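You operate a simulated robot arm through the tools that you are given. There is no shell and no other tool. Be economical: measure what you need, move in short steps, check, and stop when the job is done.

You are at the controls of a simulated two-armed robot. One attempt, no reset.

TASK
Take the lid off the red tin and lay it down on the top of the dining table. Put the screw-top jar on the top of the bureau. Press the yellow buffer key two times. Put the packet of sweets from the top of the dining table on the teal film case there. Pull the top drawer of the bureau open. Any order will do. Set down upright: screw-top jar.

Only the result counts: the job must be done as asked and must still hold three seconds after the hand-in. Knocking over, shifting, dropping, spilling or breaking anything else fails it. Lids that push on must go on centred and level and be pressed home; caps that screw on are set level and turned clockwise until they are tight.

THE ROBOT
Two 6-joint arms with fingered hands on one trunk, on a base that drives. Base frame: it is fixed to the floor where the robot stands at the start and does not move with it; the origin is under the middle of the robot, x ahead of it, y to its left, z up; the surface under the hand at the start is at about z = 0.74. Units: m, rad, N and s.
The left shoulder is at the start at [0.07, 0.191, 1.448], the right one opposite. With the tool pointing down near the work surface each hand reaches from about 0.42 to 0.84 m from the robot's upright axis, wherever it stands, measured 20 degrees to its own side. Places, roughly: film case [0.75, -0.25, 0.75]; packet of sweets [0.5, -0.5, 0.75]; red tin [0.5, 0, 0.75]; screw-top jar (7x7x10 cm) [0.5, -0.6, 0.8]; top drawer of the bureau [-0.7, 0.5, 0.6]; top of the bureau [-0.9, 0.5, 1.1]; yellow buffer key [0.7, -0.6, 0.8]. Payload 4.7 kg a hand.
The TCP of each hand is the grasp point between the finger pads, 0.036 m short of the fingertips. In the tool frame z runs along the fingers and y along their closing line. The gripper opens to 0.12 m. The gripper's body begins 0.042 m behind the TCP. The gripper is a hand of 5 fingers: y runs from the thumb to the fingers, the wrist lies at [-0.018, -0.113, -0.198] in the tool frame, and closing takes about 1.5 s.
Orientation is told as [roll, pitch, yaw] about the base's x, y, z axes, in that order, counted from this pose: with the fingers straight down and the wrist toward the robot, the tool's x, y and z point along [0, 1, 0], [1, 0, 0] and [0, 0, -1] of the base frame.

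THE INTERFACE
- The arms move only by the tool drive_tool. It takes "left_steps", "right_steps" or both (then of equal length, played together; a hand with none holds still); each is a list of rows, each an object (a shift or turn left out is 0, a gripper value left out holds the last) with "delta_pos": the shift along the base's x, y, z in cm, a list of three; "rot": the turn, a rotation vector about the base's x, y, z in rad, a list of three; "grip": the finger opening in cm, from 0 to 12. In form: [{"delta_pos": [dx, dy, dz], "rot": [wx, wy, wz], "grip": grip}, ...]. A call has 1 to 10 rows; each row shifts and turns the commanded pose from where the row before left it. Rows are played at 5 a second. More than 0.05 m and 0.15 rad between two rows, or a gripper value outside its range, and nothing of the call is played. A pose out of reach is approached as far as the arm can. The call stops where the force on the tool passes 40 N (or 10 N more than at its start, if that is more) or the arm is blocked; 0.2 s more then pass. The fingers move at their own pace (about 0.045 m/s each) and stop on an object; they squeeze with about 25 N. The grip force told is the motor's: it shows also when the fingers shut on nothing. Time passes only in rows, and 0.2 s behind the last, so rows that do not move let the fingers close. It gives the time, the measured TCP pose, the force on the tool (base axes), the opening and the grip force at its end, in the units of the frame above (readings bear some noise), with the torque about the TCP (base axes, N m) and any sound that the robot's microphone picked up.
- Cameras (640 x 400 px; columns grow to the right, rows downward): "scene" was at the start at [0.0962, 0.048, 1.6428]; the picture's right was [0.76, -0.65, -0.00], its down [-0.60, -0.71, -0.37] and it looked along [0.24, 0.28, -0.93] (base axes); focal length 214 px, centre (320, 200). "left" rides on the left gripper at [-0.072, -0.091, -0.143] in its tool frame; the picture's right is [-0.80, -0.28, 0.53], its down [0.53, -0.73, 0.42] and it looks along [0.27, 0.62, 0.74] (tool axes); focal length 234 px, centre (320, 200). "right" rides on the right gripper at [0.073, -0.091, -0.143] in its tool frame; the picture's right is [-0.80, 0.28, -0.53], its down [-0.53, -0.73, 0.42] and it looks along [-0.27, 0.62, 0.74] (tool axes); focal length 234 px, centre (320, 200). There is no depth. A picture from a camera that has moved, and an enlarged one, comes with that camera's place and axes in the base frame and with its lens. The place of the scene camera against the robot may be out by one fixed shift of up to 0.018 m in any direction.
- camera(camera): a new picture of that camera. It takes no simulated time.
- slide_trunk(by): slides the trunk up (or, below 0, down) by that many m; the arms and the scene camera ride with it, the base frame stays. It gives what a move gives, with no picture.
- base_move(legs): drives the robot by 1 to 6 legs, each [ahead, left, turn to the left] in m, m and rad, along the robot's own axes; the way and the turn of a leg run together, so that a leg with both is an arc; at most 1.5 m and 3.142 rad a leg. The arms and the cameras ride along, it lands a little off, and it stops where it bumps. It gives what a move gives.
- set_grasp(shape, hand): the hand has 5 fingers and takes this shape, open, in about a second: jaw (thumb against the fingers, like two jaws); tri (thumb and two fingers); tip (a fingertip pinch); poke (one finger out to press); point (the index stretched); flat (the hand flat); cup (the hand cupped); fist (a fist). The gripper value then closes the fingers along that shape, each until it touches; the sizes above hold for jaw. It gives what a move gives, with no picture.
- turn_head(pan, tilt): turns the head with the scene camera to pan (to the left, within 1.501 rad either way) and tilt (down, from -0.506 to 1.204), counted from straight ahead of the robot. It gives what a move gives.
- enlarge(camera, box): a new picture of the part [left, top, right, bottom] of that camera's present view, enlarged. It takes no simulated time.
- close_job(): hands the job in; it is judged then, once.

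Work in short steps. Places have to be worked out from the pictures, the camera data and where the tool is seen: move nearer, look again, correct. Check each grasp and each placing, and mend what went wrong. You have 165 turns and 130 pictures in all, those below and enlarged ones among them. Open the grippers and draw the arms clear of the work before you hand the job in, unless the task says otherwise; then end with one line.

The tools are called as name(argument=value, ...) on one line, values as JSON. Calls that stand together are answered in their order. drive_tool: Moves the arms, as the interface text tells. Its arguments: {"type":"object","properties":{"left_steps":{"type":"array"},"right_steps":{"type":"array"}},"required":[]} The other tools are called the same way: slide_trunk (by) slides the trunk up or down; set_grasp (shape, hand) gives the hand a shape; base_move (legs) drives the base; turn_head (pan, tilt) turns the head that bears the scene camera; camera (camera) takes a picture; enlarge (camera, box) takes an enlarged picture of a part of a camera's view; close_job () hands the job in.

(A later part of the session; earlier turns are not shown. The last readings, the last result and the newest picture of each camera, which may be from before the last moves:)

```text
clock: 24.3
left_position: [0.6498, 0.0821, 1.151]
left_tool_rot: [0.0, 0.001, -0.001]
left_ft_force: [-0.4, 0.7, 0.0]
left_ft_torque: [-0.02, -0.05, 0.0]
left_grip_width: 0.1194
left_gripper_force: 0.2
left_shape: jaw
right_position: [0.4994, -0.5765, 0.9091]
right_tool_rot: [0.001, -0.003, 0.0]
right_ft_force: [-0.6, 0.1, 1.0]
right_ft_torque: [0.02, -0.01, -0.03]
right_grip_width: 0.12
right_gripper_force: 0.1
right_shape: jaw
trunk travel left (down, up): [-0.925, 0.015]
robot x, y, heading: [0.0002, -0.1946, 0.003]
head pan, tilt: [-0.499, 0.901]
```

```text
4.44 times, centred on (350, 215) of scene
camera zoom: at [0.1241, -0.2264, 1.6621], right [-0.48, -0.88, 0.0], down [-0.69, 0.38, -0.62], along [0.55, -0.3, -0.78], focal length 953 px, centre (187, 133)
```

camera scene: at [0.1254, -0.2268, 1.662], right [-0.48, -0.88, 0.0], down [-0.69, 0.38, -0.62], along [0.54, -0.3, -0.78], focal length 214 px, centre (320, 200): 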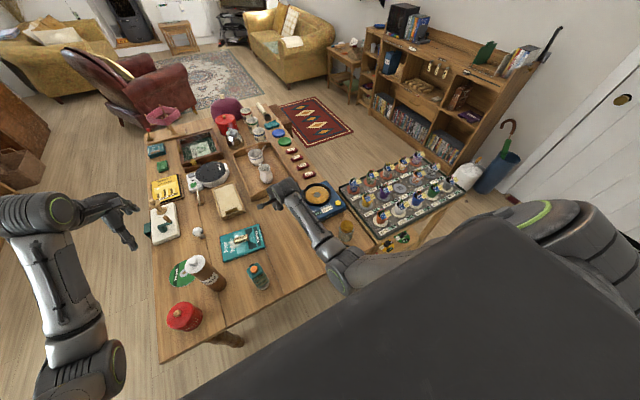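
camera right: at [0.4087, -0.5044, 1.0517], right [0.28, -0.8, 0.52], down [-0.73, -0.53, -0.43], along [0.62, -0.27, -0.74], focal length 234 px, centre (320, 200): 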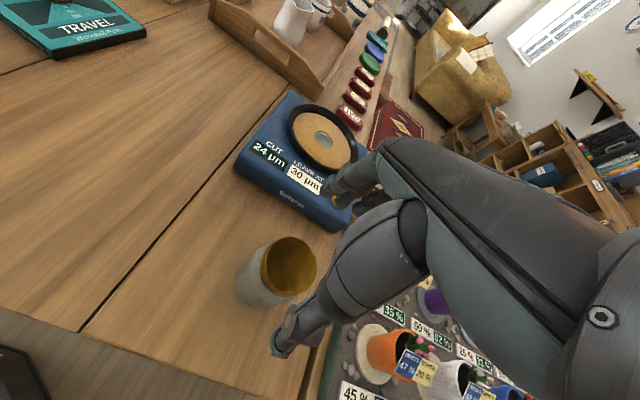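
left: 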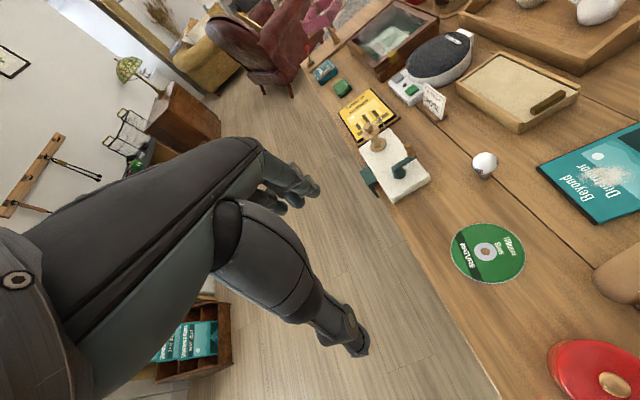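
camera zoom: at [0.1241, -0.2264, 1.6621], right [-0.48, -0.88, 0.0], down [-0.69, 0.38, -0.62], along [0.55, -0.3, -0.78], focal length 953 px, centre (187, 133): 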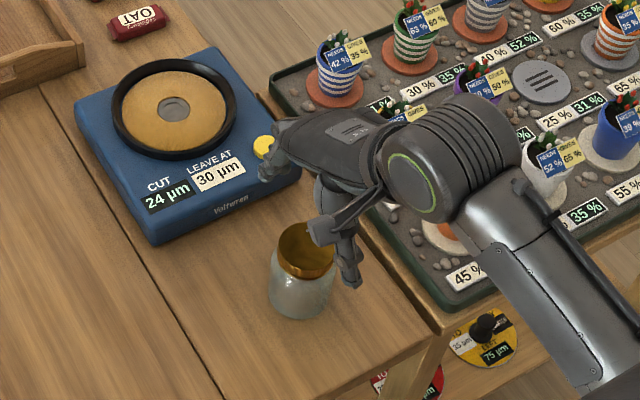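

Centred (jar at 0.495,-0.576). I descend around the jar to z≈0.815.

drive_tool(right_steps=[{"delta_pos": [-0.2, 0, -3]}, {"delta_pos": [0, 0, -3]}, {"delta_pos": [0, 0, -2]}, {"delta_pos": [0, 0, -1.2]}, {"delta_pos": [0, 0, 0]}])

camera(camera="right")

enlarge(camera="scene", box=[290, 170, 410, 260])

```text
clock: 25.5
left_position: [0.6513, 0.0812, 1.1495]
left_tool_rot: [0.0, 0.001, -0.003]
left_ft_force: [-0.5, 0.0, -0.7]
left_ft_torque: [0.02, 0.01, -0.04]
left_grip_width: 0.1195
left_gripper_force: 0.1
left_shape: jaw
right_position: [0.4971, -0.575, 0.8144]
right_tool_rot: [0.002, -0.002, 0.0]
right_ft_force: [-0.1, -1.0, -0.3]
right_ft_torque: [-0.01, -0.03, 0.02]
right_grip_width: 0.1197
right_gripper_force: 0.1
right_shape: jaw
trunk travel left (down, up): [-0.925, 0.015]
robot x, y, heading: [-0.0011, -0.1978, -0.006]
head pan, tilt: [-0.499, 0.901]
```

```text
94 pictures are left
camera right: at [0.4062, -0.503, 0.9576], right [0.28, -0.81, 0.52], down [-0.73, -0.53, -0.43], along [0.62, -0.26, -0.74], focal length 234 px, centre (320, 200)
```

right: 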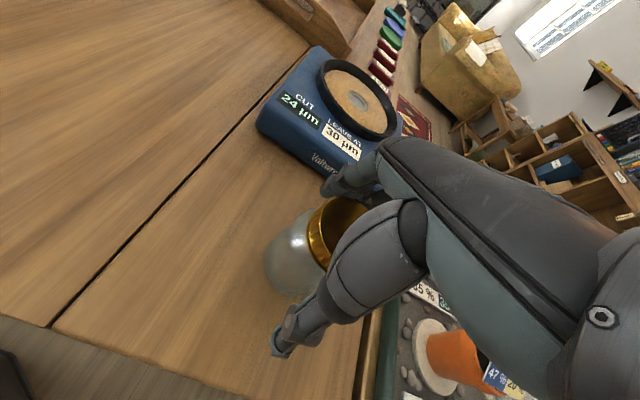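

```text
4.44 times, centred on (350, 215) of scene
camera zoom: at [0.125, -0.2266, 1.662], right [-0.48, -0.88, 0.0], down [-0.69, 0.38, -0.62], along [0.54, -0.3, -0.78], focal length 953 px, centre (187, 133)
```

zoom: 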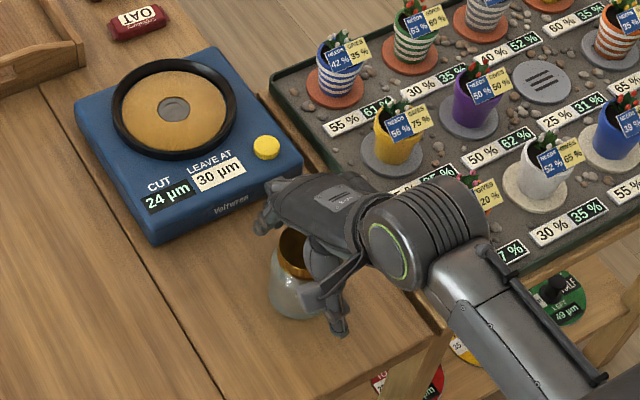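

Jar sits between thumb and fingers with the palm clear. I close the hand.

drive_tool(right_steps=[{"grip": 5}, {}, {}, {}, {}, {}, {}])

camera(camera="right")

```text
clock: 27.1
left_position: [0.652, 0.0821, 1.1489]
left_tool_rot: [-0.001, -0.001, -0.002]
left_ft_force: [-0.5, -0.3, -0.3]
left_ft_torque: [0.0, -0.04, 0.01]
left_grip_width: 0.1197
left_gripper_force: 0.1
left_shape: jaw
right_position: [0.496, -0.5748, 0.8139]
right_tool_rot: [0.001, -0.003, 0.001]
right_ft_force: [-0.7, -0.4, -0.3]
right_ft_torque: [-0.03, 0.0, -0.02]
right_grip_width: 0.0587
right_gripper_force: 25.1
right_shape: jaw
trunk travel left (down, up): [-0.925, 0.015]
robot x, y, heading: [-0.0009, -0.1931, -0.0]
head pan, tilt: [-0.499, 0.901]
```

```text
92 pictures are left
camera right: at [0.4063, -0.5031, 0.9576], right [0.28, -0.81, 0.52], down [-0.73, -0.53, -0.43], along [0.62, -0.26, -0.74], focal length 234 px, centre (320, 200)
```

right: 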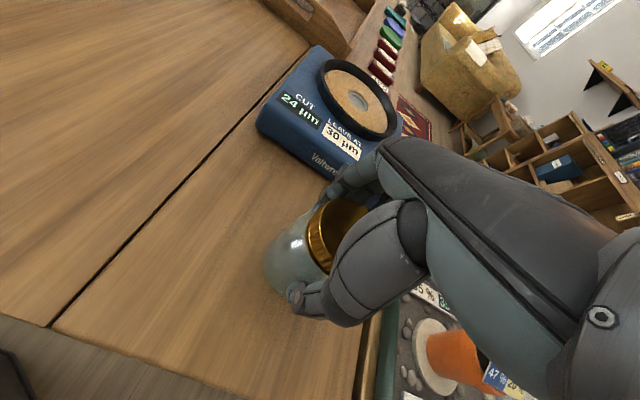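

Jar gripped (5.9 cm, 25 N). I lift it straight up and check it stays.

drive_tool(right_steps=[{"delta_pos": [0, 0, 2]}, {"delta_pos": [0, 0, 4]}, {"delta_pos": [0, 0, 4.5]}, {"delta_pos": [0, 0, 4.5]}, {"delta_pos": [0, 0, 4.5]}, {"delta_pos": [0, 0, 4.5]}, {"delta_pos": [0, 0, 4.5]}])

camera(camera="right")

camera(camera="left")

```text
clock: 28.7
left_position: [0.6515, 0.0813, 1.1493]
left_tool_rot: [-0.001, 0.0, -0.002]
left_ft_force: [0.2, -0.5, 0.6]
left_ft_torque: [0.01, 0.0, 0.01]
left_grip_width: 0.1194
left_gripper_force: 0.1
left_shape: jaw
right_position: [0.4917, -0.5735, 1.1003]
right_tool_rot: [0.005, -0.001, 0.0]
right_ft_force: [0.6, -0.1, -2.1]
right_ft_torque: [-0.03, 0.01, 0.0]
right_grip_width: 0.058
right_gripper_force: 24.7
right_shape: jaw
trunk travel left (down, up): [-0.925, 0.015]
robot x, y, heading: [0.0013, -0.1909, 0.0]
head pan, tilt: [-0.499, 0.901]
```

```text
91 pictures are left
camera right: at [0.4025, -0.5028, 1.2434], right [0.28, -0.81, 0.52], down [-0.73, -0.53, -0.43], along [0.62, -0.26, -0.74], focal length 234 px, centre (320, 200)
```

right: 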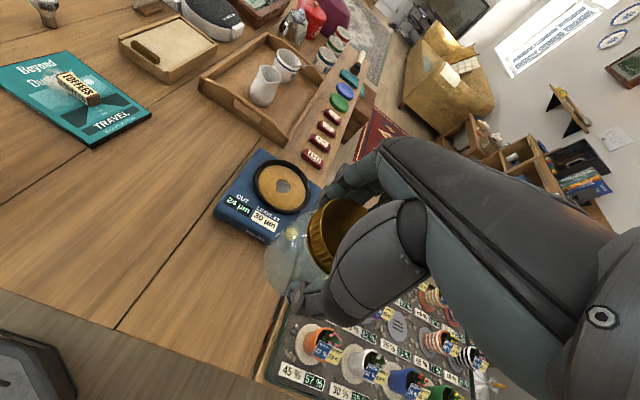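

```text
90 pictures are left
camera left: at [0.561, 0.0088, 1.2934], right [-0.28, -0.8, -0.53], down [-0.73, 0.53, -0.42], along [0.62, 0.27, -0.74], focal length 234 px, centre (320, 200)
```

left: 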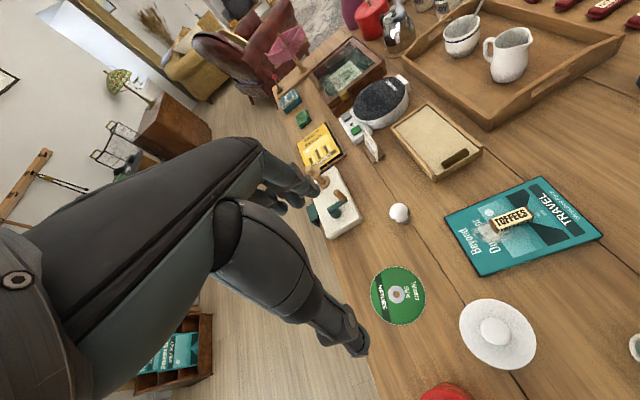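

Jar held securely. I bring the left hand above the red tin (~(0.487,0.126)), staying above the tall bottle on the way.

drive_tool(left_steps=[{"delta_pos": [-4.2, 1.1, 0]}, {"delta_pos": [-4.2, 1.1, 0]}, {"delta_pos": [-4, 1.1, 0]}, {"delta_pos": [-4, 1.1, 0]}, {"delta_pos": [0, 0, -4.5]}, {"delta_pos": [0, 0, -4.5]}, {"delta_pos": [0, 0, -4.5]}])

camera(camera="left")

enlarge(camera="scene", box=[130, 240, 270, 350])

```text
clock: 30.3
left_position: [0.4896, 0.1249, 1.0165]
left_tool_rot: [0.002, -0.003, -0.002]
left_ft_force: [1.1, 0.6, 0.0]
left_ft_torque: [-0.01, 0.01, 0.01]
left_grip_width: 0.1199
left_gripper_force: 0.0
left_shape: jaw
right_position: [0.4914, -0.5745, 1.1015]
right_tool_rot: [0.001, -0.002, 0.002]
right_ft_force: [0.2, -0.1, -1.7]
right_ft_torque: [-0.03, -0.03, 0.0]
right_grip_width: 0.0584
right_gripper_force: 25.3
right_shape: jaw
trunk travel left (down, up): [-0.925, 0.015]
robot x, y, heading: [-0.0015, -0.1962, -0.001]
head pan, tilt: [-0.499, 0.901]
```

```text
89 pictures are left
camera left: at [0.3979, 0.0518, 1.1597], right [-0.28, -0.8, -0.53], down [-0.73, 0.53, -0.43], along [0.62, 0.27, -0.74], focal length 234 px, centre (320, 200)
```

left: 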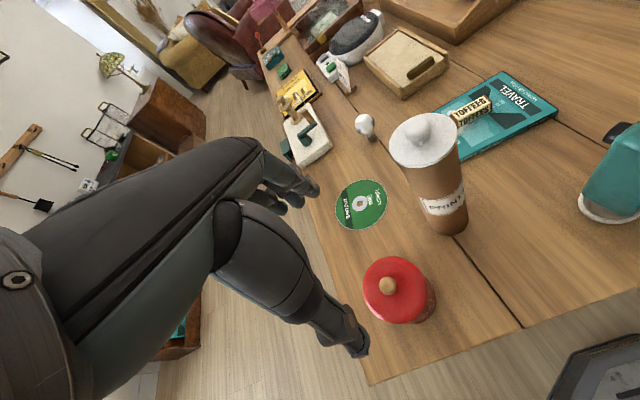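

```text
3.64 times, centred on (200, 295) of scene
camera zoom: at [0.124, -0.2264, 1.6622], right [-0.48, -0.88, 0.0], down [-0.69, 0.38, -0.62], along [0.55, -0.3, -0.78], focal length 780 px, centre (756, -146)
```

zoom: 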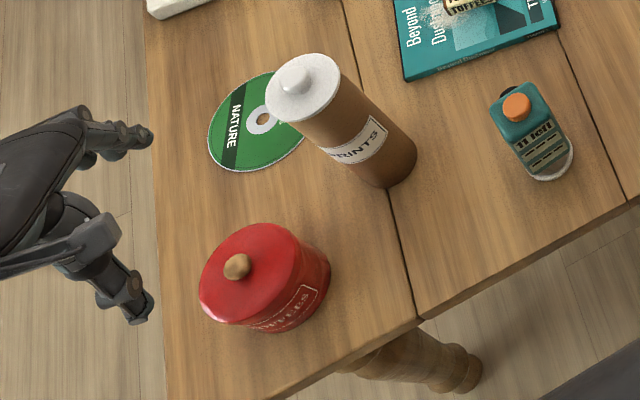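

Lid ≈10 cm across at (0.472,0.118), knob on top at z≈0.85. I move over it, narrow the grip to 6 cm and lower to z≈0.93 for a closer fix.

drive_tool(left_steps=[{"delta_pos": [-1.6, -0.6, -4], "grip": 6}, {"delta_pos": [0, 0, -4]}, {"delta_pos": [0, 0, 0]}, {"delta_pos": [0, 0, 0]}])

camera(camera="left")

enlarge(camera="scene", box=[130, 240, 270, 350])

```text
clock: 31.3
left_position: [0.4724, 0.1152, 0.9316]
left_tool_rot: [0.001, -0.001, -0.002]
left_ft_force: [-0.2, 0.4, 0.0]
left_ft_torque: [-0.02, 0.01, -0.01]
left_grip_width: 0.0603
left_gripper_force: 0.1
left_shape: jaw
right_position: [0.4921, -0.5746, 1.0997]
right_tool_rot: [0.003, -0.001, 0.0]
right_ft_force: [-0.1, -0.3, -1.6]
right_ft_torque: [-0.01, 0.0, 0.01]
right_grip_width: 0.0582
right_gripper_force: 24.7
right_shape: jaw
trunk travel left (down, up): [-0.925, 0.015]
robot x, y, heading: [-0.0017, -0.1928, -0.004]
head pan, tilt: [-0.499, 0.901]
```

```text
87 pictures are left
camera left: at [0.381, 0.0427, 1.0759], right [-0.28, -0.8, -0.53], down [-0.73, 0.53, -0.42], along [0.62, 0.27, -0.74], focal length 234 px, centre (320, 200)
```

left: 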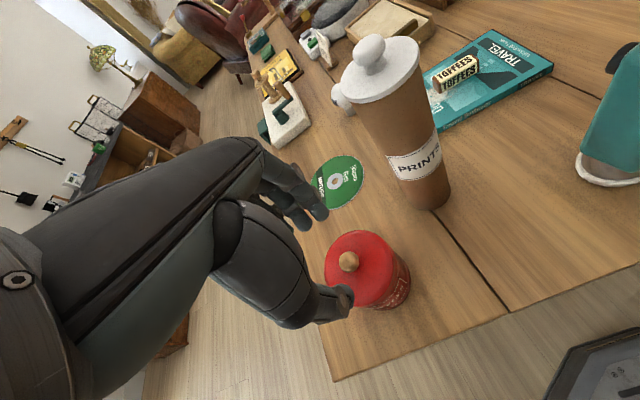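

```text
3.64 times, centred on (200, 295) of scene
camera zoom: at [0.1246, -0.2272, 1.6621], right [-0.48, -0.88, 0.0], down [-0.69, 0.38, -0.62], along [0.54, -0.3, -0.78], focal length 780 px, centre (756, -146)
```

zoom: 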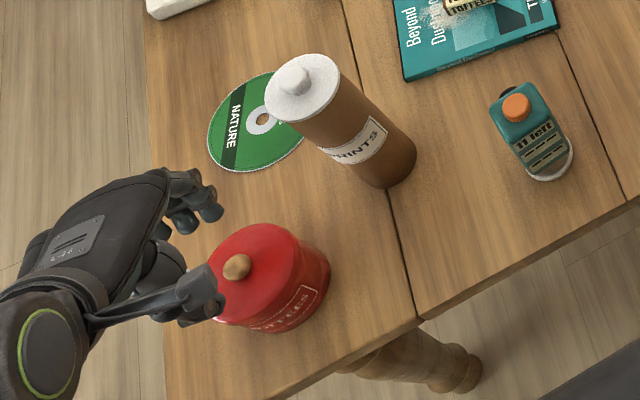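

Triangulated knob centre: (0.482,0.122,0.843). I centre and lower so the fingertips straddle the knob, then check.

drive_tool(left_steps=[{"delta_pos": [1.0, 0.7, -2]}, {"delta_pos": [0, 0, -2]}, {"delta_pos": [0, 0, -1.5]}, {"delta_pos": [0, 0, 0]}])

enlarge(camera="left", box=[240, 160, 440, 320])

enlarge(camera="scene", box=[150, 260, 240, 340])

```text
clock: 32.3
left_position: [0.4832, 0.1275, 0.8799]
left_tool_rot: [0.0, -0.001, -0.003]
left_ft_force: [-0.3, -0.2, 0.6]
left_ft_torque: [0.0, 0.05, 0.0]
left_grip_width: 0.0603
left_gripper_force: 0.2
left_shape: jaw
right_position: [0.4932, -0.5747, 1.0994]
right_tool_rot: [0.002, -0.002, -0.001]
right_ft_force: [0.1, -0.9, -1.9]
right_ft_torque: [0.03, 0.02, 0.01]
right_grip_width: 0.0583
right_gripper_force: 25.3
right_shape: jaw
trunk travel left (down, up): [-0.925, 0.015]
robot x, y, heading: [0.0034, -0.1932, -0.001]
head pan, tilt: [-0.499, 0.901]
```

```text
2.50 times, centred on (340, 240) of left
camera zoom: at [0.3931, 0.0541, 1.0234], right [-0.28, -0.8, -0.53], down [-0.73, 0.53, -0.42], along [0.62, 0.27, -0.74], focal length 585 px, centre (270, 100)
```

zoom: 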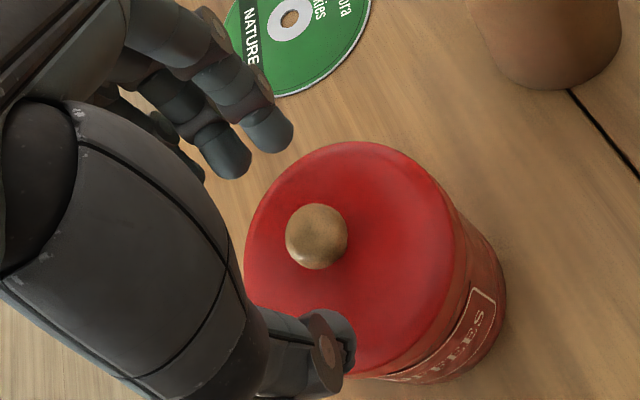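

```text
5.00 times, centred on (195, 300) of scene
camera zoom: at [0.1258, -0.2265, 1.662], right [-0.48, -0.88, 0.0], down [-0.69, 0.38, -0.62], along [0.54, -0.3, -0.78], focal length 1072 px, centre (945, -300)
```

zoom: 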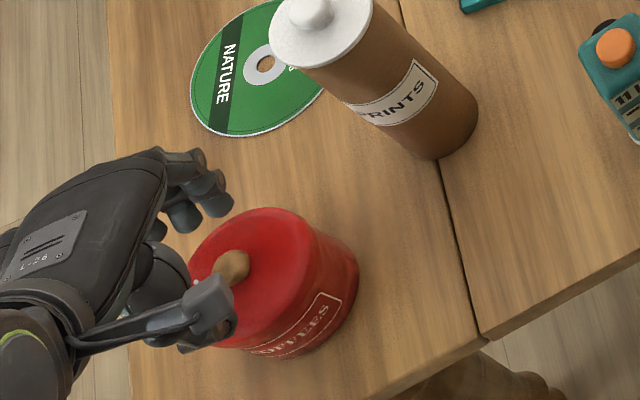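

Knob at (0.480,0.122,0.843), lid top ≈0.817. I nudge y by -0.4 cm, lower 1.3 cm, and close on the knob.

drive_tool(left_steps=[{"delta_pos": [-0.2, -0.4, -0.7]}, {"delta_pos": [0, 0, -0.6]}, {"grip": 1}, {}, {}, {}, {}, {}])

enlarge(camera="left", box=[240, 160, 440, 320])

enlarge(camera="scene", box=[150, 260, 240, 340])

```text
clock: 34.1
left_position: [0.4806, 0.1238, 0.8691]
left_tool_rot: [0.0, -0.004, -0.001]
left_ft_force: [-1.8, 1.8, 15.4]
left_ft_torque: [-0.11, -0.26, 0.1]
left_grip_width: 0.0218
left_gripper_force: 25.1
left_shape: jaw
right_position: [0.4909, -0.5753, 1.1003]
right_tool_rot: [0.003, -0.003, 0.002]
right_ft_force: [-0.7, 0.1, -1.3]
right_ft_torque: [0.02, 0.0, -0.02]
right_grip_width: 0.0582
right_gripper_force: 24.1
right_shape: jaw
trunk travel left (down, up): [-0.925, 0.015]
robot x, y, heading: [0.0006, -0.1949, -0.002]
head pan, tilt: [-0.499, 0.901]
```

```text
2.50 times, centred on (340, 240) of left
camera zoom: at [0.3893, 0.0495, 1.0119], right [-0.28, -0.8, -0.53], down [-0.73, 0.53, -0.43], along [0.62, 0.27, -0.74], focal length 585 px, centre (270, 100)
```

zoom: 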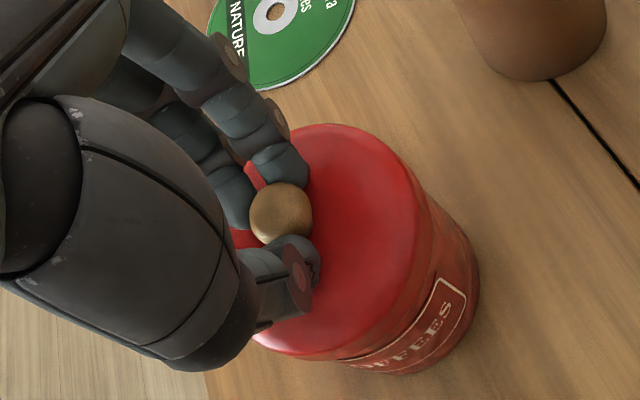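

```text
5.00 times, centred on (195, 300) of scene
camera zoom: at [0.1232, -0.2275, 1.6622], right [-0.48, -0.88, 0.0], down [-0.69, 0.38, -0.62], along [0.55, -0.3, -0.78], focal length 1072 px, centre (945, -300)
```

zoom: 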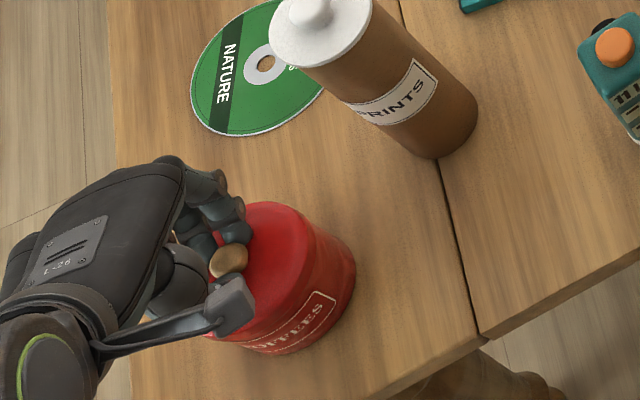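

The knob is gripped (2.2 cm). I pull straight up slowly.

drive_tool(left_steps=[{"delta_pos": [0, 0, 0.4]}, {"delta_pos": [0, 0, 0.5]}, {"delta_pos": [0, 0, 0.7]}, {"delta_pos": [0, 0, 1]}, {"delta_pos": [0, 0, 1]}])

enlarge(camera="left", box=[240, 160, 440, 320])

enlarge(camera="scene", box=[150, 260, 240, 340])

```text
clock: 35.3
left_position: [0.4808, 0.1222, 0.9037]
left_tool_rot: [-0.001, -0.001, -0.003]
left_ft_force: [0.3, 0.7, -0.9]
left_ft_torque: [-0.02, 0.0, -0.03]
left_grip_width: 0.0211
left_gripper_force: 25.2
left_shape: jaw
right_position: [0.4933, -0.574, 1.1018]
right_tool_rot: [0.002, -0.001, -0.001]
right_ft_force: [0.0, -0.4, -2.4]
right_ft_torque: [0.04, 0.02, 0.0]
right_grip_width: 0.0581
right_gripper_force: 25.1
right_shape: jaw
trunk travel left (down, up): [-0.925, 0.015]
robot x, y, heading: [-0.0024, -0.1945, -0.001]
head pan, tilt: [-0.499, 0.901]
```

```text
2.50 times, centred on (340, 240) of left
camera zoom: at [0.3892, 0.0493, 1.0478], right [-0.28, -0.8, -0.53], down [-0.73, 0.53, -0.42], along [0.62, 0.27, -0.74], focal length 585 px, centre (270, 100)
```

zoom: 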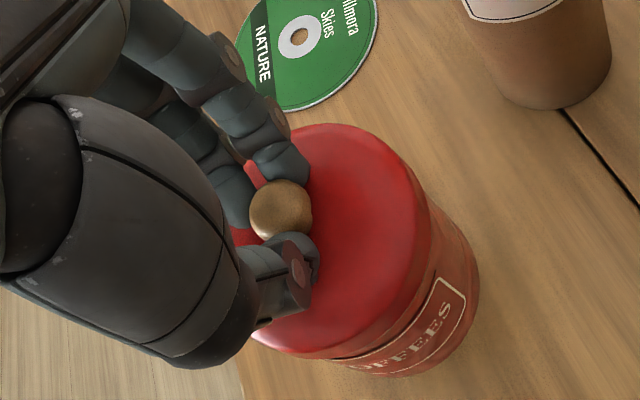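

```text
5.00 times, centred on (195, 300) of scene
camera zoom: at [0.1253, -0.2269, 1.662], right [-0.48, -0.88, 0.0], down [-0.69, 0.38, -0.62], along [0.54, -0.3, -0.78], focal length 1072 px, centre (945, -300)
```

zoom: 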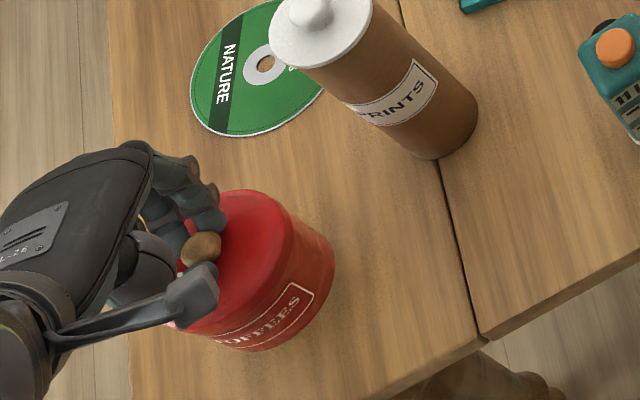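

The whole tin came up with the lid: it's tight and needs a second hand on the body. I set it gently back down where it stood.

drive_tool(left_steps=[{"delta_pos": [0, 0, -1]}, {"delta_pos": [0, 0, -1]}, {"delta_pos": [0, 0, -0.7]}, {"delta_pos": [0, 0, -0.4]}, {"delta_pos": [0, 0, -0.2]}, {"delta_pos": [0, 0, 0]}])

enlarge(camera="scene", box=[150, 260, 240, 340])

```text
clock: 36.7
left_position: [0.4793, 0.1234, 0.8694]
left_tool_rot: [0.0, 0.001, -0.002]
left_ft_force: [0.4, 0.2, -1.4]
left_ft_torque: [-0.02, -0.01, -0.02]
left_grip_width: 0.0209
left_gripper_force: 24.7
left_shape: jaw
right_position: [0.4932, -0.5752, 1.0996]
right_tool_rot: [0.002, -0.001, -0.001]
right_ft_force: [0.1, -0.3, -1.6]
right_ft_torque: [0.01, -0.02, -0.03]
right_grip_width: 0.0581
right_gripper_force: 24.6
right_shape: jaw
trunk travel left (down, up): [-0.925, 0.015]
robot x, y, heading: [0.0007, -0.1951, -0.0]
head pan, tilt: [-0.499, 0.901]
```

```text
5.00 times, centred on (195, 300) of scene
camera zoom: at [0.1256, -0.2267, 1.662], right [-0.48, -0.88, 0.0], down [-0.69, 0.38, -0.62], along [0.54, -0.3, -0.78], focal length 1072 px, centre (945, -300)
```

zoom: 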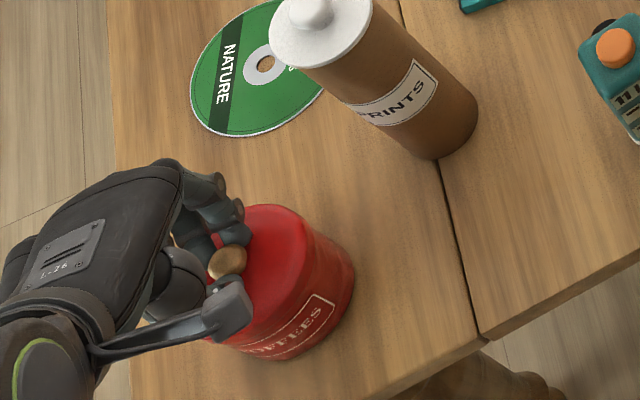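

Still a hair above the table (force -1.4 N); I lower in 2 mm steps to contact.

drive_tool(left_steps=[{"delta_pos": [0, 0, -0.2]}, {"delta_pos": [0, 0, -0.2]}, {}])

```text
clock: 37.5
left_position: [0.4791, 0.1222, 0.8683]
left_tool_rot: [0.001, -0.006, 0.0]
left_ft_force: [-5.0, 4.9, 21.1]
left_ft_torque: [-0.03, -0.02, 0.02]
left_grip_width: 0.0213
left_gripper_force: 24.8
left_shape: jaw
right_position: [0.4912, -0.5758, 1.1015]
right_tool_rot: [0.004, -0.003, -0.001]
right_ft_force: [0.0, 0.4, -2.1]
right_ft_torque: [0.05, -0.01, 0.01]
right_grip_width: 0.0581
right_gripper_force: 24.5
right_shape: jaw
trunk travel left (down, up): [-0.925, 0.015]
robot x, y, heading: [-0.0015, -0.1943, -0.002]
head pan, tilt: [-0.499, 0.901]
```

Firm contact (21 N). I ease up 2 mm, open, and raise the left hand clear.

drive_tool(left_steps=[{"delta_pos": [0, 0, 0.2]}, {"grip": 4}, {"grip": 7}, {"grip": 7}, {"delta_pos": [0, 0, 3]}, {"delta_pos": [0, 0, 4]}, {"delta_pos": [0, 0, 4.5]}, {"delta_pos": [0, 0, 4.5]}, {"delta_pos": [0, 0, 4.5]}])

enlarge(camera="scene", box=[130, 240, 270, 350])

turn_head(pan=1.5, tilt=0.4)

camera(camera="scene")

```text
clock: 39.5
left_position: [0.4796, 0.1222, 1.0737]
left_tool_rot: [0.001, 0.003, -0.002]
left_ft_force: [0.2, 0.2, -0.1]
left_ft_torque: [-0.02, 0.01, -0.01]
left_grip_width: 0.0693
left_gripper_force: 0.0
left_shape: jaw
right_position: [0.4932, -0.5749, 1.0991]
right_tool_rot: [0.003, -0.003, -0.002]
right_ft_force: [0.7, 0.9, -2.5]
right_ft_torque: [0.0, -0.01, -0.01]
right_grip_width: 0.0581
right_gripper_force: 25.1
right_shape: jaw
trunk travel left (down, up): [-0.925, 0.015]
robot x, y, heading: [-0.0069, -0.1977, -0.002]
head pan, tilt: [-0.499, 0.901]
```

```text
3.64 times, centred on (200, 295) of scene
camera zoom: at [0.1258, -0.2269, 1.6619], right [-0.48, -0.88, 0.0], down [-0.69, 0.38, -0.62], along [0.54, -0.3, -0.78], focal length 780 px, centre (756, -146)
```

zoom: 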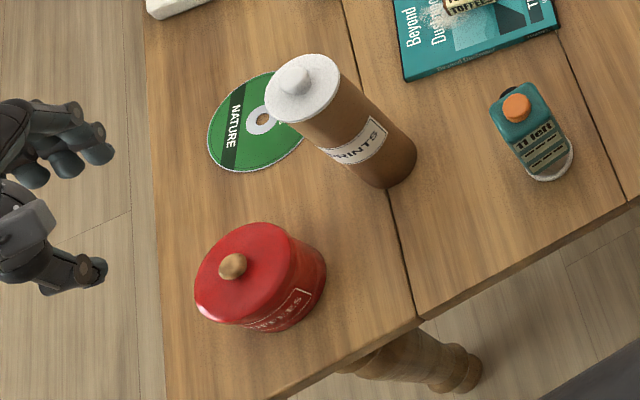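

```text
clock: 41.4
left_position: [0.4787, 0.122, 1.0724]
left_tool_rot: [0.0, 0.002, -0.002]
left_ft_force: [-0.5, 0.6, -0.1]
left_ft_torque: [-0.02, 0.01, -0.01]
left_grip_width: 0.0696
left_gripper_force: 0.0
left_shape: jaw
right_position: [0.4923, -0.5743, 1.0995]
right_tool_rot: [0.003, -0.002, -0.001]
right_ft_force: [0.3, -0.1, -2.2]
right_ft_torque: [0.02, -0.02, -0.02]
right_grip_width: 0.0584
right_gripper_force: 24.4
right_shape: jaw
trunk travel left (down, up): [-0.925, 0.015]
robot x, y, heading: [-0.0008, -0.1959, -0.001]
head pan, tilt: [1.499, 0.4]
```

```text
77 pictures are left
camera scene: at [0.0661, -0.0981, 1.705], right [1.0, -0.07, 0.0], down [-0.03, -0.39, -0.92], along [0.07, 0.92, -0.39], focal length 214 px, centre (320, 200)
```

scene: 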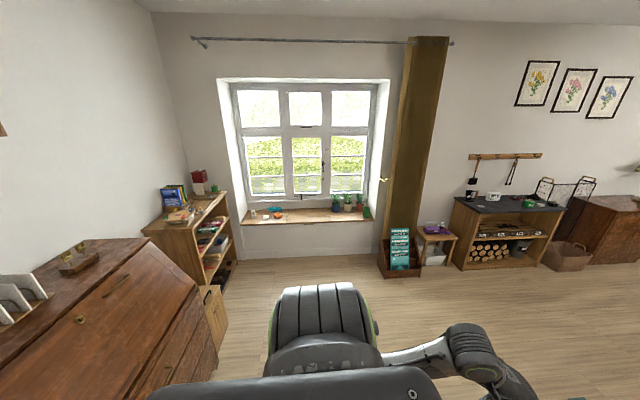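

Tin is back in place, upright. The bureau (slant front) is behind-left; I raise both hands and turn the robot 180° in place.

drive_tool(left_steps=[{"delta_pos": [0, 0, 4.5]}, {"delta_pos": [0, 0, 4.5]}, {"delta_pos": [0, 0, 4.5]}, {"delta_pos": [0, 0, 3]}], right_steps=[{"delta_pos": [0, 0, 4.5]}, {"delta_pos": [0, 0, 4.5]}, {"delta_pos": [0, 0, 3]}, {"delta_pos": [0, 0, 2]}])

base_move(legs=[[0, 0, 1.57], [0, 0, 1.57]])

turn_head(pan=-0.4, tilt=0.6)

camera(camera="scene")

```text
clock: 42.4
left_position: [0.4886, 0.148, 1.2305]
left_tool_rot: [-0.004, 0.0, -0.003]
left_ft_force: [-0.3, 0.0, 0.1]
left_ft_torque: [0.0, 0.0, -0.01]
left_grip_width: 0.0695
left_gripper_force: 0.0
left_shape: jaw
left hand out of reach, approached as far as the arm can: row 3, 4
right_position: [0.4933, -0.5762, 1.2389]
right_tool_rot: [0.003, 0.001, -0.001]
right_ft_force: [-0.4, -1.1, -1.9]
right_ft_torque: [0.03, 0.02, 0.01]
right_grip_width: 0.0584
right_gripper_force: 24.8
right_shape: jaw
trunk travel left (down, up): [-0.925, 0.015]
robot x, y, heading: [0.0012, -0.1955, -0.003]
head pan, tilt: [1.499, 0.4]
```

```text
clock: 50.8
left_position: [-0.4918, -0.5314, 1.2309]
left_tool_rot: [-0.002, -0.002, 3.124]
left_ft_force: [0.4, -0.5, 0.4]
left_ft_torque: [0.01, 0.02, 0.0]
left_grip_width: 0.0697
left_gripper_force: 0.1
left_shape: jaw
right_position: [-0.4891, 0.1916, 1.239]
right_tool_rot: [0.003, -0.002, 3.127]
right_ft_force: [-0.6, 1.0, -1.8]
right_ft_torque: [0.01, 0.02, -0.04]
right_grip_width: 0.0573
right_gripper_force: 24.9
right_shape: jaw
trunk travel left (down, up): [-0.925, 0.015]
robot x, y, heading: [0.0006, -0.1936, 3.128]
head pan, tilt: [1.499, 0.4]
```

```text
clock: 52.7
left_position: [-0.4938, -0.5325, 1.2299]
left_tool_rot: [-0.003, 0.0, 3.124]
left_ft_force: [0.3, -1.3, -0.5]
left_ft_torque: [0.02, -0.02, 0.01]
left_grip_width: 0.0699
left_gripper_force: 0.1
left_shape: jaw
right_position: [-0.4899, 0.1921, 1.2388]
right_tool_rot: [0.001, -0.001, 3.129]
right_ft_force: [-0.2, -0.7, -1.6]
right_ft_torque: [0.0, -0.04, 0.02]
right_grip_width: 0.0574
right_gripper_force: 24.9
right_shape: jaw
trunk travel left (down, up): [-0.925, 0.015]
robot x, y, heading: [0.0015, -0.1975, 3.127]
head pan, tilt: [-0.4, 0.6]
```

```text
76 pictures are left
camera scene: at [-0.1228, -0.1538, 1.6868], right [0.4, 0.92, 0.0], down [0.52, -0.23, -0.82], along [-0.76, 0.33, -0.57], focal length 214 px, centre (320, 200)
```

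scene: 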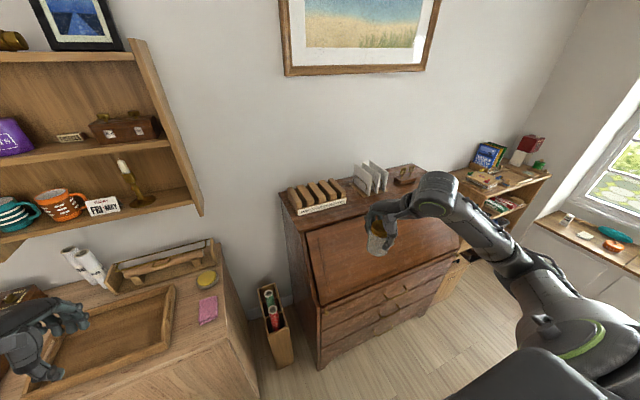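

Facing the bureau now. I enlarge it to see the top and the drawers.

enlarge(camera="scene", box=[270, 150, 470, 370])

```text
1.82 times, centred on (370, 260) of scene
camera zoom: at [-0.1228, -0.1538, 1.6868], right [0.4, 0.92, 0.0], down [0.52, -0.23, -0.82], along [-0.76, 0.33, -0.57], focal length 390 px, centre (229, 91)
```

zoom: 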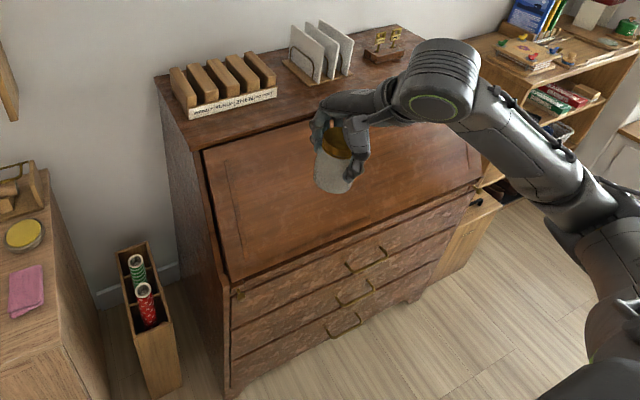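

Free strip on the bureau top in front of the racks. I strafe 0.5 m to the robot's right to stand before the bureau and look from there.

base_move(legs=[[0, -0.5, 0]])

turn_head(pan=0.0, tilt=0.65)

camera(camera="scene")

enlarge(camera="scene", box=[220, 120, 460, 280])

```text
clock: 55.6
left_position: [-0.4836, -0.0395, 1.2311]
left_tool_rot: [-0.005, -0.001, -3.14]
left_ft_force: [-0.3, 0.4, 0.1]
left_ft_torque: [0.0, -0.01, 0.01]
left_grip_width: 0.0696
left_gripper_force: 0.2
left_shape: jaw
right_position: [-0.4953, 0.6847, 1.2399]
right_tool_rot: [0.002, -0.002, -3.135]
right_ft_force: [-0.9, -1.2, -1.5]
right_ft_torque: [-0.02, -0.02, -0.01]
right_grip_width: 0.0578
right_gripper_force: 24.6
right_shape: jaw
trunk travel left (down, up): [-0.925, 0.015]
robot x, y, heading: [0.0002, 0.3071, -3.141]
head pan, tilt: [-0.4, 0.6]
```

```text
clock: 56.5
left_position: [-0.4846, -0.037, 1.2295]
left_tool_rot: [-0.003, -0.001, -3.138]
left_ft_force: [-0.4, 0.0, 0.0]
left_ft_torque: [-0.03, -0.05, -0.03]
left_grip_width: 0.0696
left_gripper_force: 0.1
left_shape: jaw
right_position: [-0.4959, 0.6862, 1.2383]
right_tool_rot: [0.004, -0.001, -3.135]
right_ft_force: [-1.0, 0.2, -1.5]
right_ft_torque: [-0.01, -0.01, 0.01]
right_grip_width: 0.0573
right_gripper_force: 25.1
right_shape: jaw
trunk travel left (down, up): [-0.925, 0.015]
robot x, y, heading: [0.0035, 0.3071, -3.135]
head pan, tilt: [0.0, 0.649]
```

```text
74 pictures are left
camera scene: at [-0.1262, 0.3141, 1.6825], right [0.0, 1.0, 0.0], down [0.6, 0.0, -0.8], along [-0.8, 0.0, -0.6], focal length 214 px, centre (320, 200)
```

scene: 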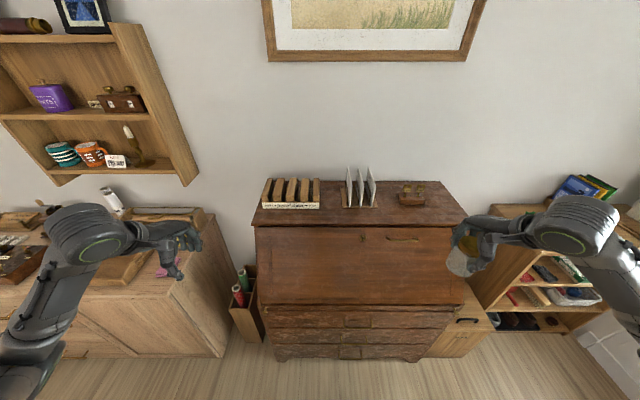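

```text
2.50 times, centred on (340, 200) of scene
camera zoom: at [-0.1262, 0.3141, 1.6825], right [0.0, 1.0, 0.0], down [0.6, 0.0, -0.8], along [-0.8, 0.0, -0.6], focal length 536 px, centre (270, 200)
```

zoom: 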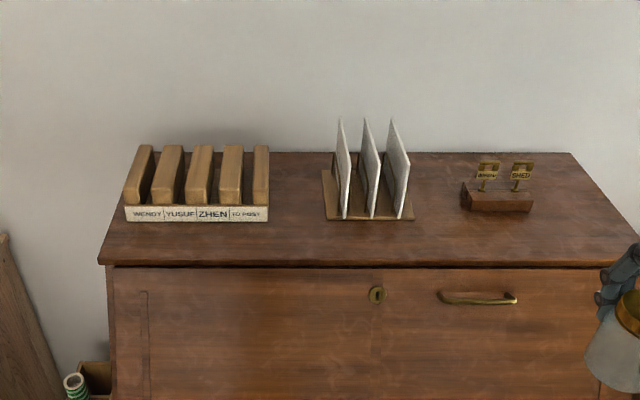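

Free strip x≈-0.73…-0.83 on the top; gap behind it near y≈0.61. I drive 0.12 m closer and bring the jar over (-0.765, 0.62) at height.

base_move(legs=[[0.12, 0, 0]])

drive_tool(right_steps=[{"delta_pos": [-3, -1.5, 2]}, {"delta_pos": [-4, -1.5, 0]}, {"delta_pos": [-3, -1.5, 0]}, {"delta_pos": [-3, -1.5, 0]}, {}])

camera(camera="right")

camera(camera="scene")

```text
clock: 57.8
left_position: [-0.6027, -0.0364, 1.2309]
left_tool_rot: [-0.005, -0.003, 3.144]
left_ft_force: [0.4, -0.2, 0.6]
left_ft_torque: [0.01, 0.02, -0.01]
left_grip_width: 0.0695
left_gripper_force: 0.1
left_shape: jaw
right_position: [-0.6105, 0.687, 1.2401]
right_tool_rot: [0.003, -0.004, -3.138]
right_ft_force: [0.8, -0.4, -1.4]
right_ft_torque: [-0.02, 0.04, 0.0]
right_grip_width: 0.0577
right_gripper_force: 25.0
right_shape: jaw
trunk travel left (down, up): [-0.925, 0.015]
robot x, y, heading: [-0.1161, 0.3101, -3.138]
head pan, tilt: [0.0, 0.649]
```

```text
clock: 59.0
left_position: [-0.6034, -0.0369, 1.2303]
left_tool_rot: [-0.003, -0.002, 3.141]
left_ft_force: [-1.0, 0.0, -1.0]
left_ft_torque: [-0.03, 0.02, 0.04]
left_grip_width: 0.0696
left_gripper_force: 0.1
left_shape: jaw
right_position: [-0.7458, 0.6317, 1.2567]
right_tool_rot: [0.006, -0.006, -3.138]
right_ft_force: [-0.4, -0.3, -2.6]
right_ft_torque: [0.03, 0.03, 0.01]
right_grip_width: 0.0575
right_gripper_force: 25.1
right_shape: jaw
right hand out of reach, approached as far as the arm can: row 3, 4
trunk travel left (down, up): [-0.925, 0.015]
robot x, y, heading: [-0.1181, 0.3047, -3.147]
head pan, tilt: [0.0, 0.649]
```

```text
72 pictures are left
camera right: at [-0.6518, 0.5606, 1.3991], right [-0.28, 0.81, 0.52], down [0.73, 0.53, -0.43], along [-0.63, 0.26, -0.74], focal length 234 px, centre (320, 200)
```

right: 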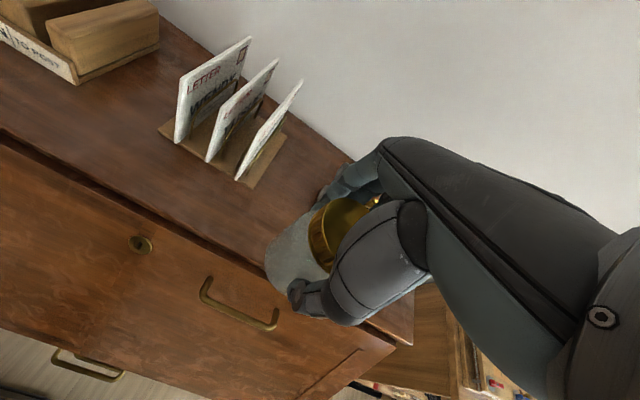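

```text
71 pictures are left
camera scene: at [-0.2451, 0.3134, 1.6826], right [0.0, 1.0, 0.0], down [0.6, 0.0, -0.8], along [-0.8, 0.0, -0.6], focal length 214 px, centre (320, 200)
```

scene: 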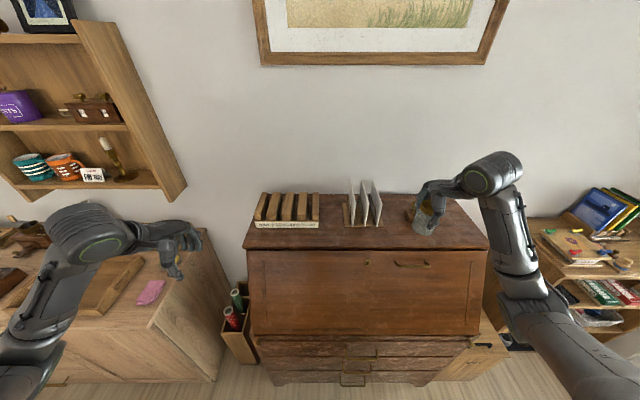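

The arm is at its reach limit. I take an enlarged wrist view to pin down the top's front edge before driving a bit closer.

enlarge(camera="right", box=[140, 100, 340, 280])

enlarge(camera="scene", box=[340, 160, 500, 270])

```text
2.22 times, centred on (240, 190) of right
camera zoom: at [-0.6518, 0.5606, 1.3991], right [-0.28, 0.81, 0.52], down [0.73, 0.53, -0.43], along [-0.63, 0.26, -0.74], focal length 520 px, centre (498, 222)
```

zoom: 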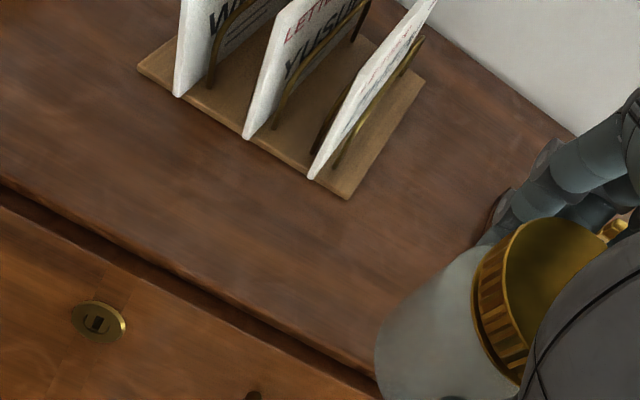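

```text
3.64 times, centred on (420, 215) of scene
camera zoom: at [-0.2451, 0.3134, 1.6826], right [0.0, 1.0, 0.0], down [0.6, 0.0, -0.8], along [-0.8, 0.0, -0.6], focal length 780 px, centre (-44, 146)
```

zoom: 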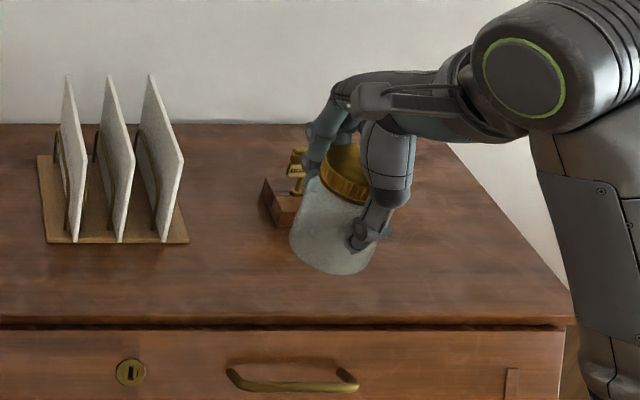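

Top at z≈1.09, front edge x≈-0.757, letter-rack front at -0.854, gap y 0.565–0.655. I pull the jar back, drive 8 cm closer, and aim for (-0.805, 0.612).

drive_tool(right_steps=[{"delta_pos": [3, 0, 0]}, {"delta_pos": [4, -1, 0]}, {}])

base_move(legs=[[0.08, 0, 0]])

```text
clock: 59.8
left_position: [-0.604, -0.0369, 1.2302]
left_tool_rot: [-0.004, 0.002, 3.142]
left_ft_force: [-0.4, 0.2, -0.3]
left_ft_torque: [0.0, -0.02, -0.01]
left_grip_width: 0.0694
left_gripper_force: 0.0
left_shape: jaw
right_position: [-0.6841, 0.6483, 1.2429]
right_tool_rot: [0.006, -0.004, -3.134]
right_ft_force: [-0.8, -0.5, -1.7]
right_ft_torque: [-0.02, -0.02, 0.01]
right_grip_width: 0.0576
right_gripper_force: 25.4
right_shape: jaw
right hand out of reach, approached as far as the arm can: row 1, 2
trunk travel left (down, up): [-0.925, 0.015]
robot x, y, heading: [-0.1159, 0.3118, -3.141]
head pan, tilt: [0.0, 0.649]
```

```text
clock: 60.8
left_position: [-0.6751, -0.0369, 1.2329]
left_tool_rot: [-0.001, -0.006, 3.139]
left_ft_force: [1.3, -0.8, 0.6]
left_ft_torque: [0.05, 0.07, -0.03]
left_grip_width: 0.0697
left_gripper_force: 0.1
left_shape: jaw
right_position: [-0.7551, 0.6493, 1.2465]
right_tool_rot: [0.007, -0.009, -3.137]
right_ft_force: [1.2, -0.4, -2.8]
right_ft_torque: [-0.03, 0.02, 0.02]
right_grip_width: 0.0577
right_gripper_force: 24.8
right_shape: jaw
trunk travel left (down, up): [-0.925, 0.015]
robot x, y, heading: [-0.195, 0.3122, -3.137]
head pan, tilt: [0.0, 0.649]
```

The height was the limit, so I lower to z≈1.205 (jar still ~3.5 cm above the top) and read the pose.

drive_tool(right_steps=[{"delta_pos": [0, 0, -2.5]}, {"delta_pos": [0, 0, -2.5]}, {}])

camera(camera="right")

```text
clock: 61.6
left_position: [-0.6846, -0.0354, 1.2285]
left_tool_rot: [-0.004, 0.004, 3.138]
left_ft_force: [-0.8, -0.1, -0.1]
left_ft_torque: [-0.02, -0.01, 0.02]
left_grip_width: 0.0696
left_gripper_force: 0.1
left_shape: jaw
right_position: [-0.7637, 0.649, 1.1916]
right_tool_rot: [0.008, -0.001, -3.136]
right_ft_force: [-1.0, -0.5, -2.7]
right_ft_torque: [-0.01, -0.06, 0.02]
right_grip_width: 0.0575
right_gripper_force: 25.0
right_shape: jaw
trunk travel left (down, up): [-0.925, 0.015]
robot x, y, heading: [-0.1955, 0.3074, -3.142]
head pan, tilt: [0.0, 0.649]
```

```text
68 pictures are left
camera right: at [-0.6702, 0.5771, 1.3345], right [-0.28, 0.81, 0.52], down [0.73, 0.53, -0.43], along [-0.62, 0.26, -0.74], focal length 234 px, centre (320, 200)
```

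right: 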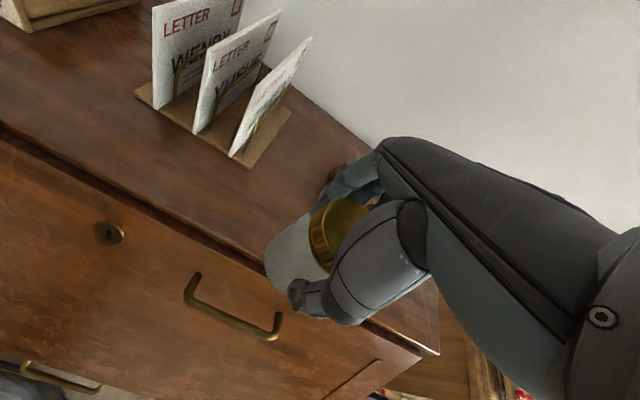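

Letter-rack corner confirmed at (-0.854,0.564). I shift y to 0.612 first, then x to -0.806.

drive_tool(right_steps=[{"delta_pos": [0, -3.6, 0]}, {"delta_pos": [-2.2, 0, 0]}, {"delta_pos": [-2, 0, 0]}, {}])

enlarge(camera="right", box=[140, 80, 400, 300])

enlarge(camera="scene", box=[340, 160, 500, 270])

```text
clock: 62.6
left_position: [-0.6817, -0.0366, 1.2297]
left_tool_rot: [-0.004, -0.002, 3.14]
left_ft_force: [-0.5, 0.0, 0.7]
left_ft_torque: [0.05, 0.02, 0.02]
left_grip_width: 0.0696
left_gripper_force: 0.2
left_shape: jaw
right_position: [-0.804, 0.611, 1.1921]
right_tool_rot: [0.005, -0.005, -3.135]
right_ft_force: [0.5, -0.2, -2.3]
right_ft_torque: [-0.01, 0.0, -0.01]
right_grip_width: 0.0576
right_gripper_force: 25.5
right_shape: jaw
trunk travel left (down, up): [-0.925, 0.015]
robot x, y, heading: [-0.1965, 0.3065, -3.141]
head pan, tilt: [0.0, 0.649]
```

```text
1.82 times, centred on (270, 190) of right
camera zoom: at [-0.7102, 0.5396, 1.3358], right [-0.28, 0.81, 0.52], down [0.73, 0.53, -0.43], along [-0.63, 0.26, -0.74], focal length 426 px, centre (411, 218)
```

zoom: 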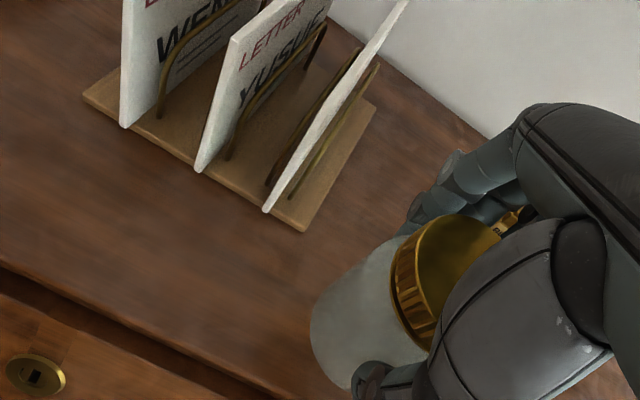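

```text
3.64 times, centred on (420, 215) of scene
camera zoom: at [-0.3225, 0.312, 1.6826], right [0.0, 1.0, 0.0], down [0.6, 0.0, -0.8], along [-0.8, 0.0, -0.6], focal length 780 px, centre (-44, 146)
```

zoom: 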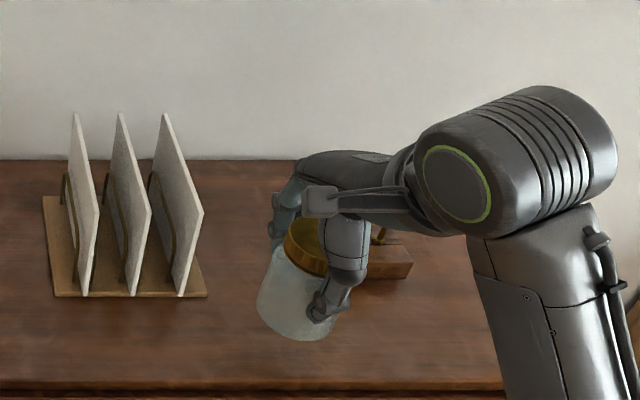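

Clear of the racks. I lower gently until contact.

drive_tool(right_steps=[{"delta_pos": [0, 0, -1.2]}, {"delta_pos": [0, 0, -0.5]}, {"delta_pos": [0, 0, -0.4]}, {}])

```text
clock: 63.6
left_position: [-0.6817, -0.0353, 1.2305]
left_tool_rot: [-0.002, -0.002, 3.14]
left_ft_force: [-0.2, -0.5, 1.2]
left_ft_torque: [-0.01, -0.02, -0.02]
left_grip_width: 0.0695
left_gripper_force: 0.1
left_shape: jaw
right_position: [-0.8037, 0.6132, 1.1719]
right_tool_rot: [0.005, -0.005, -3.137]
right_ft_force: [-0.4, -0.6, -2.3]
right_ft_torque: [0.02, 0.0, 0.03]
right_grip_width: 0.0575
right_gripper_force: 24.7
right_shape: jaw
trunk travel left (down, up): [-0.925, 0.015]
robot x, y, heading: [-0.1954, 0.3065, -3.141]
head pan, tilt: [0.0, 0.649]
```

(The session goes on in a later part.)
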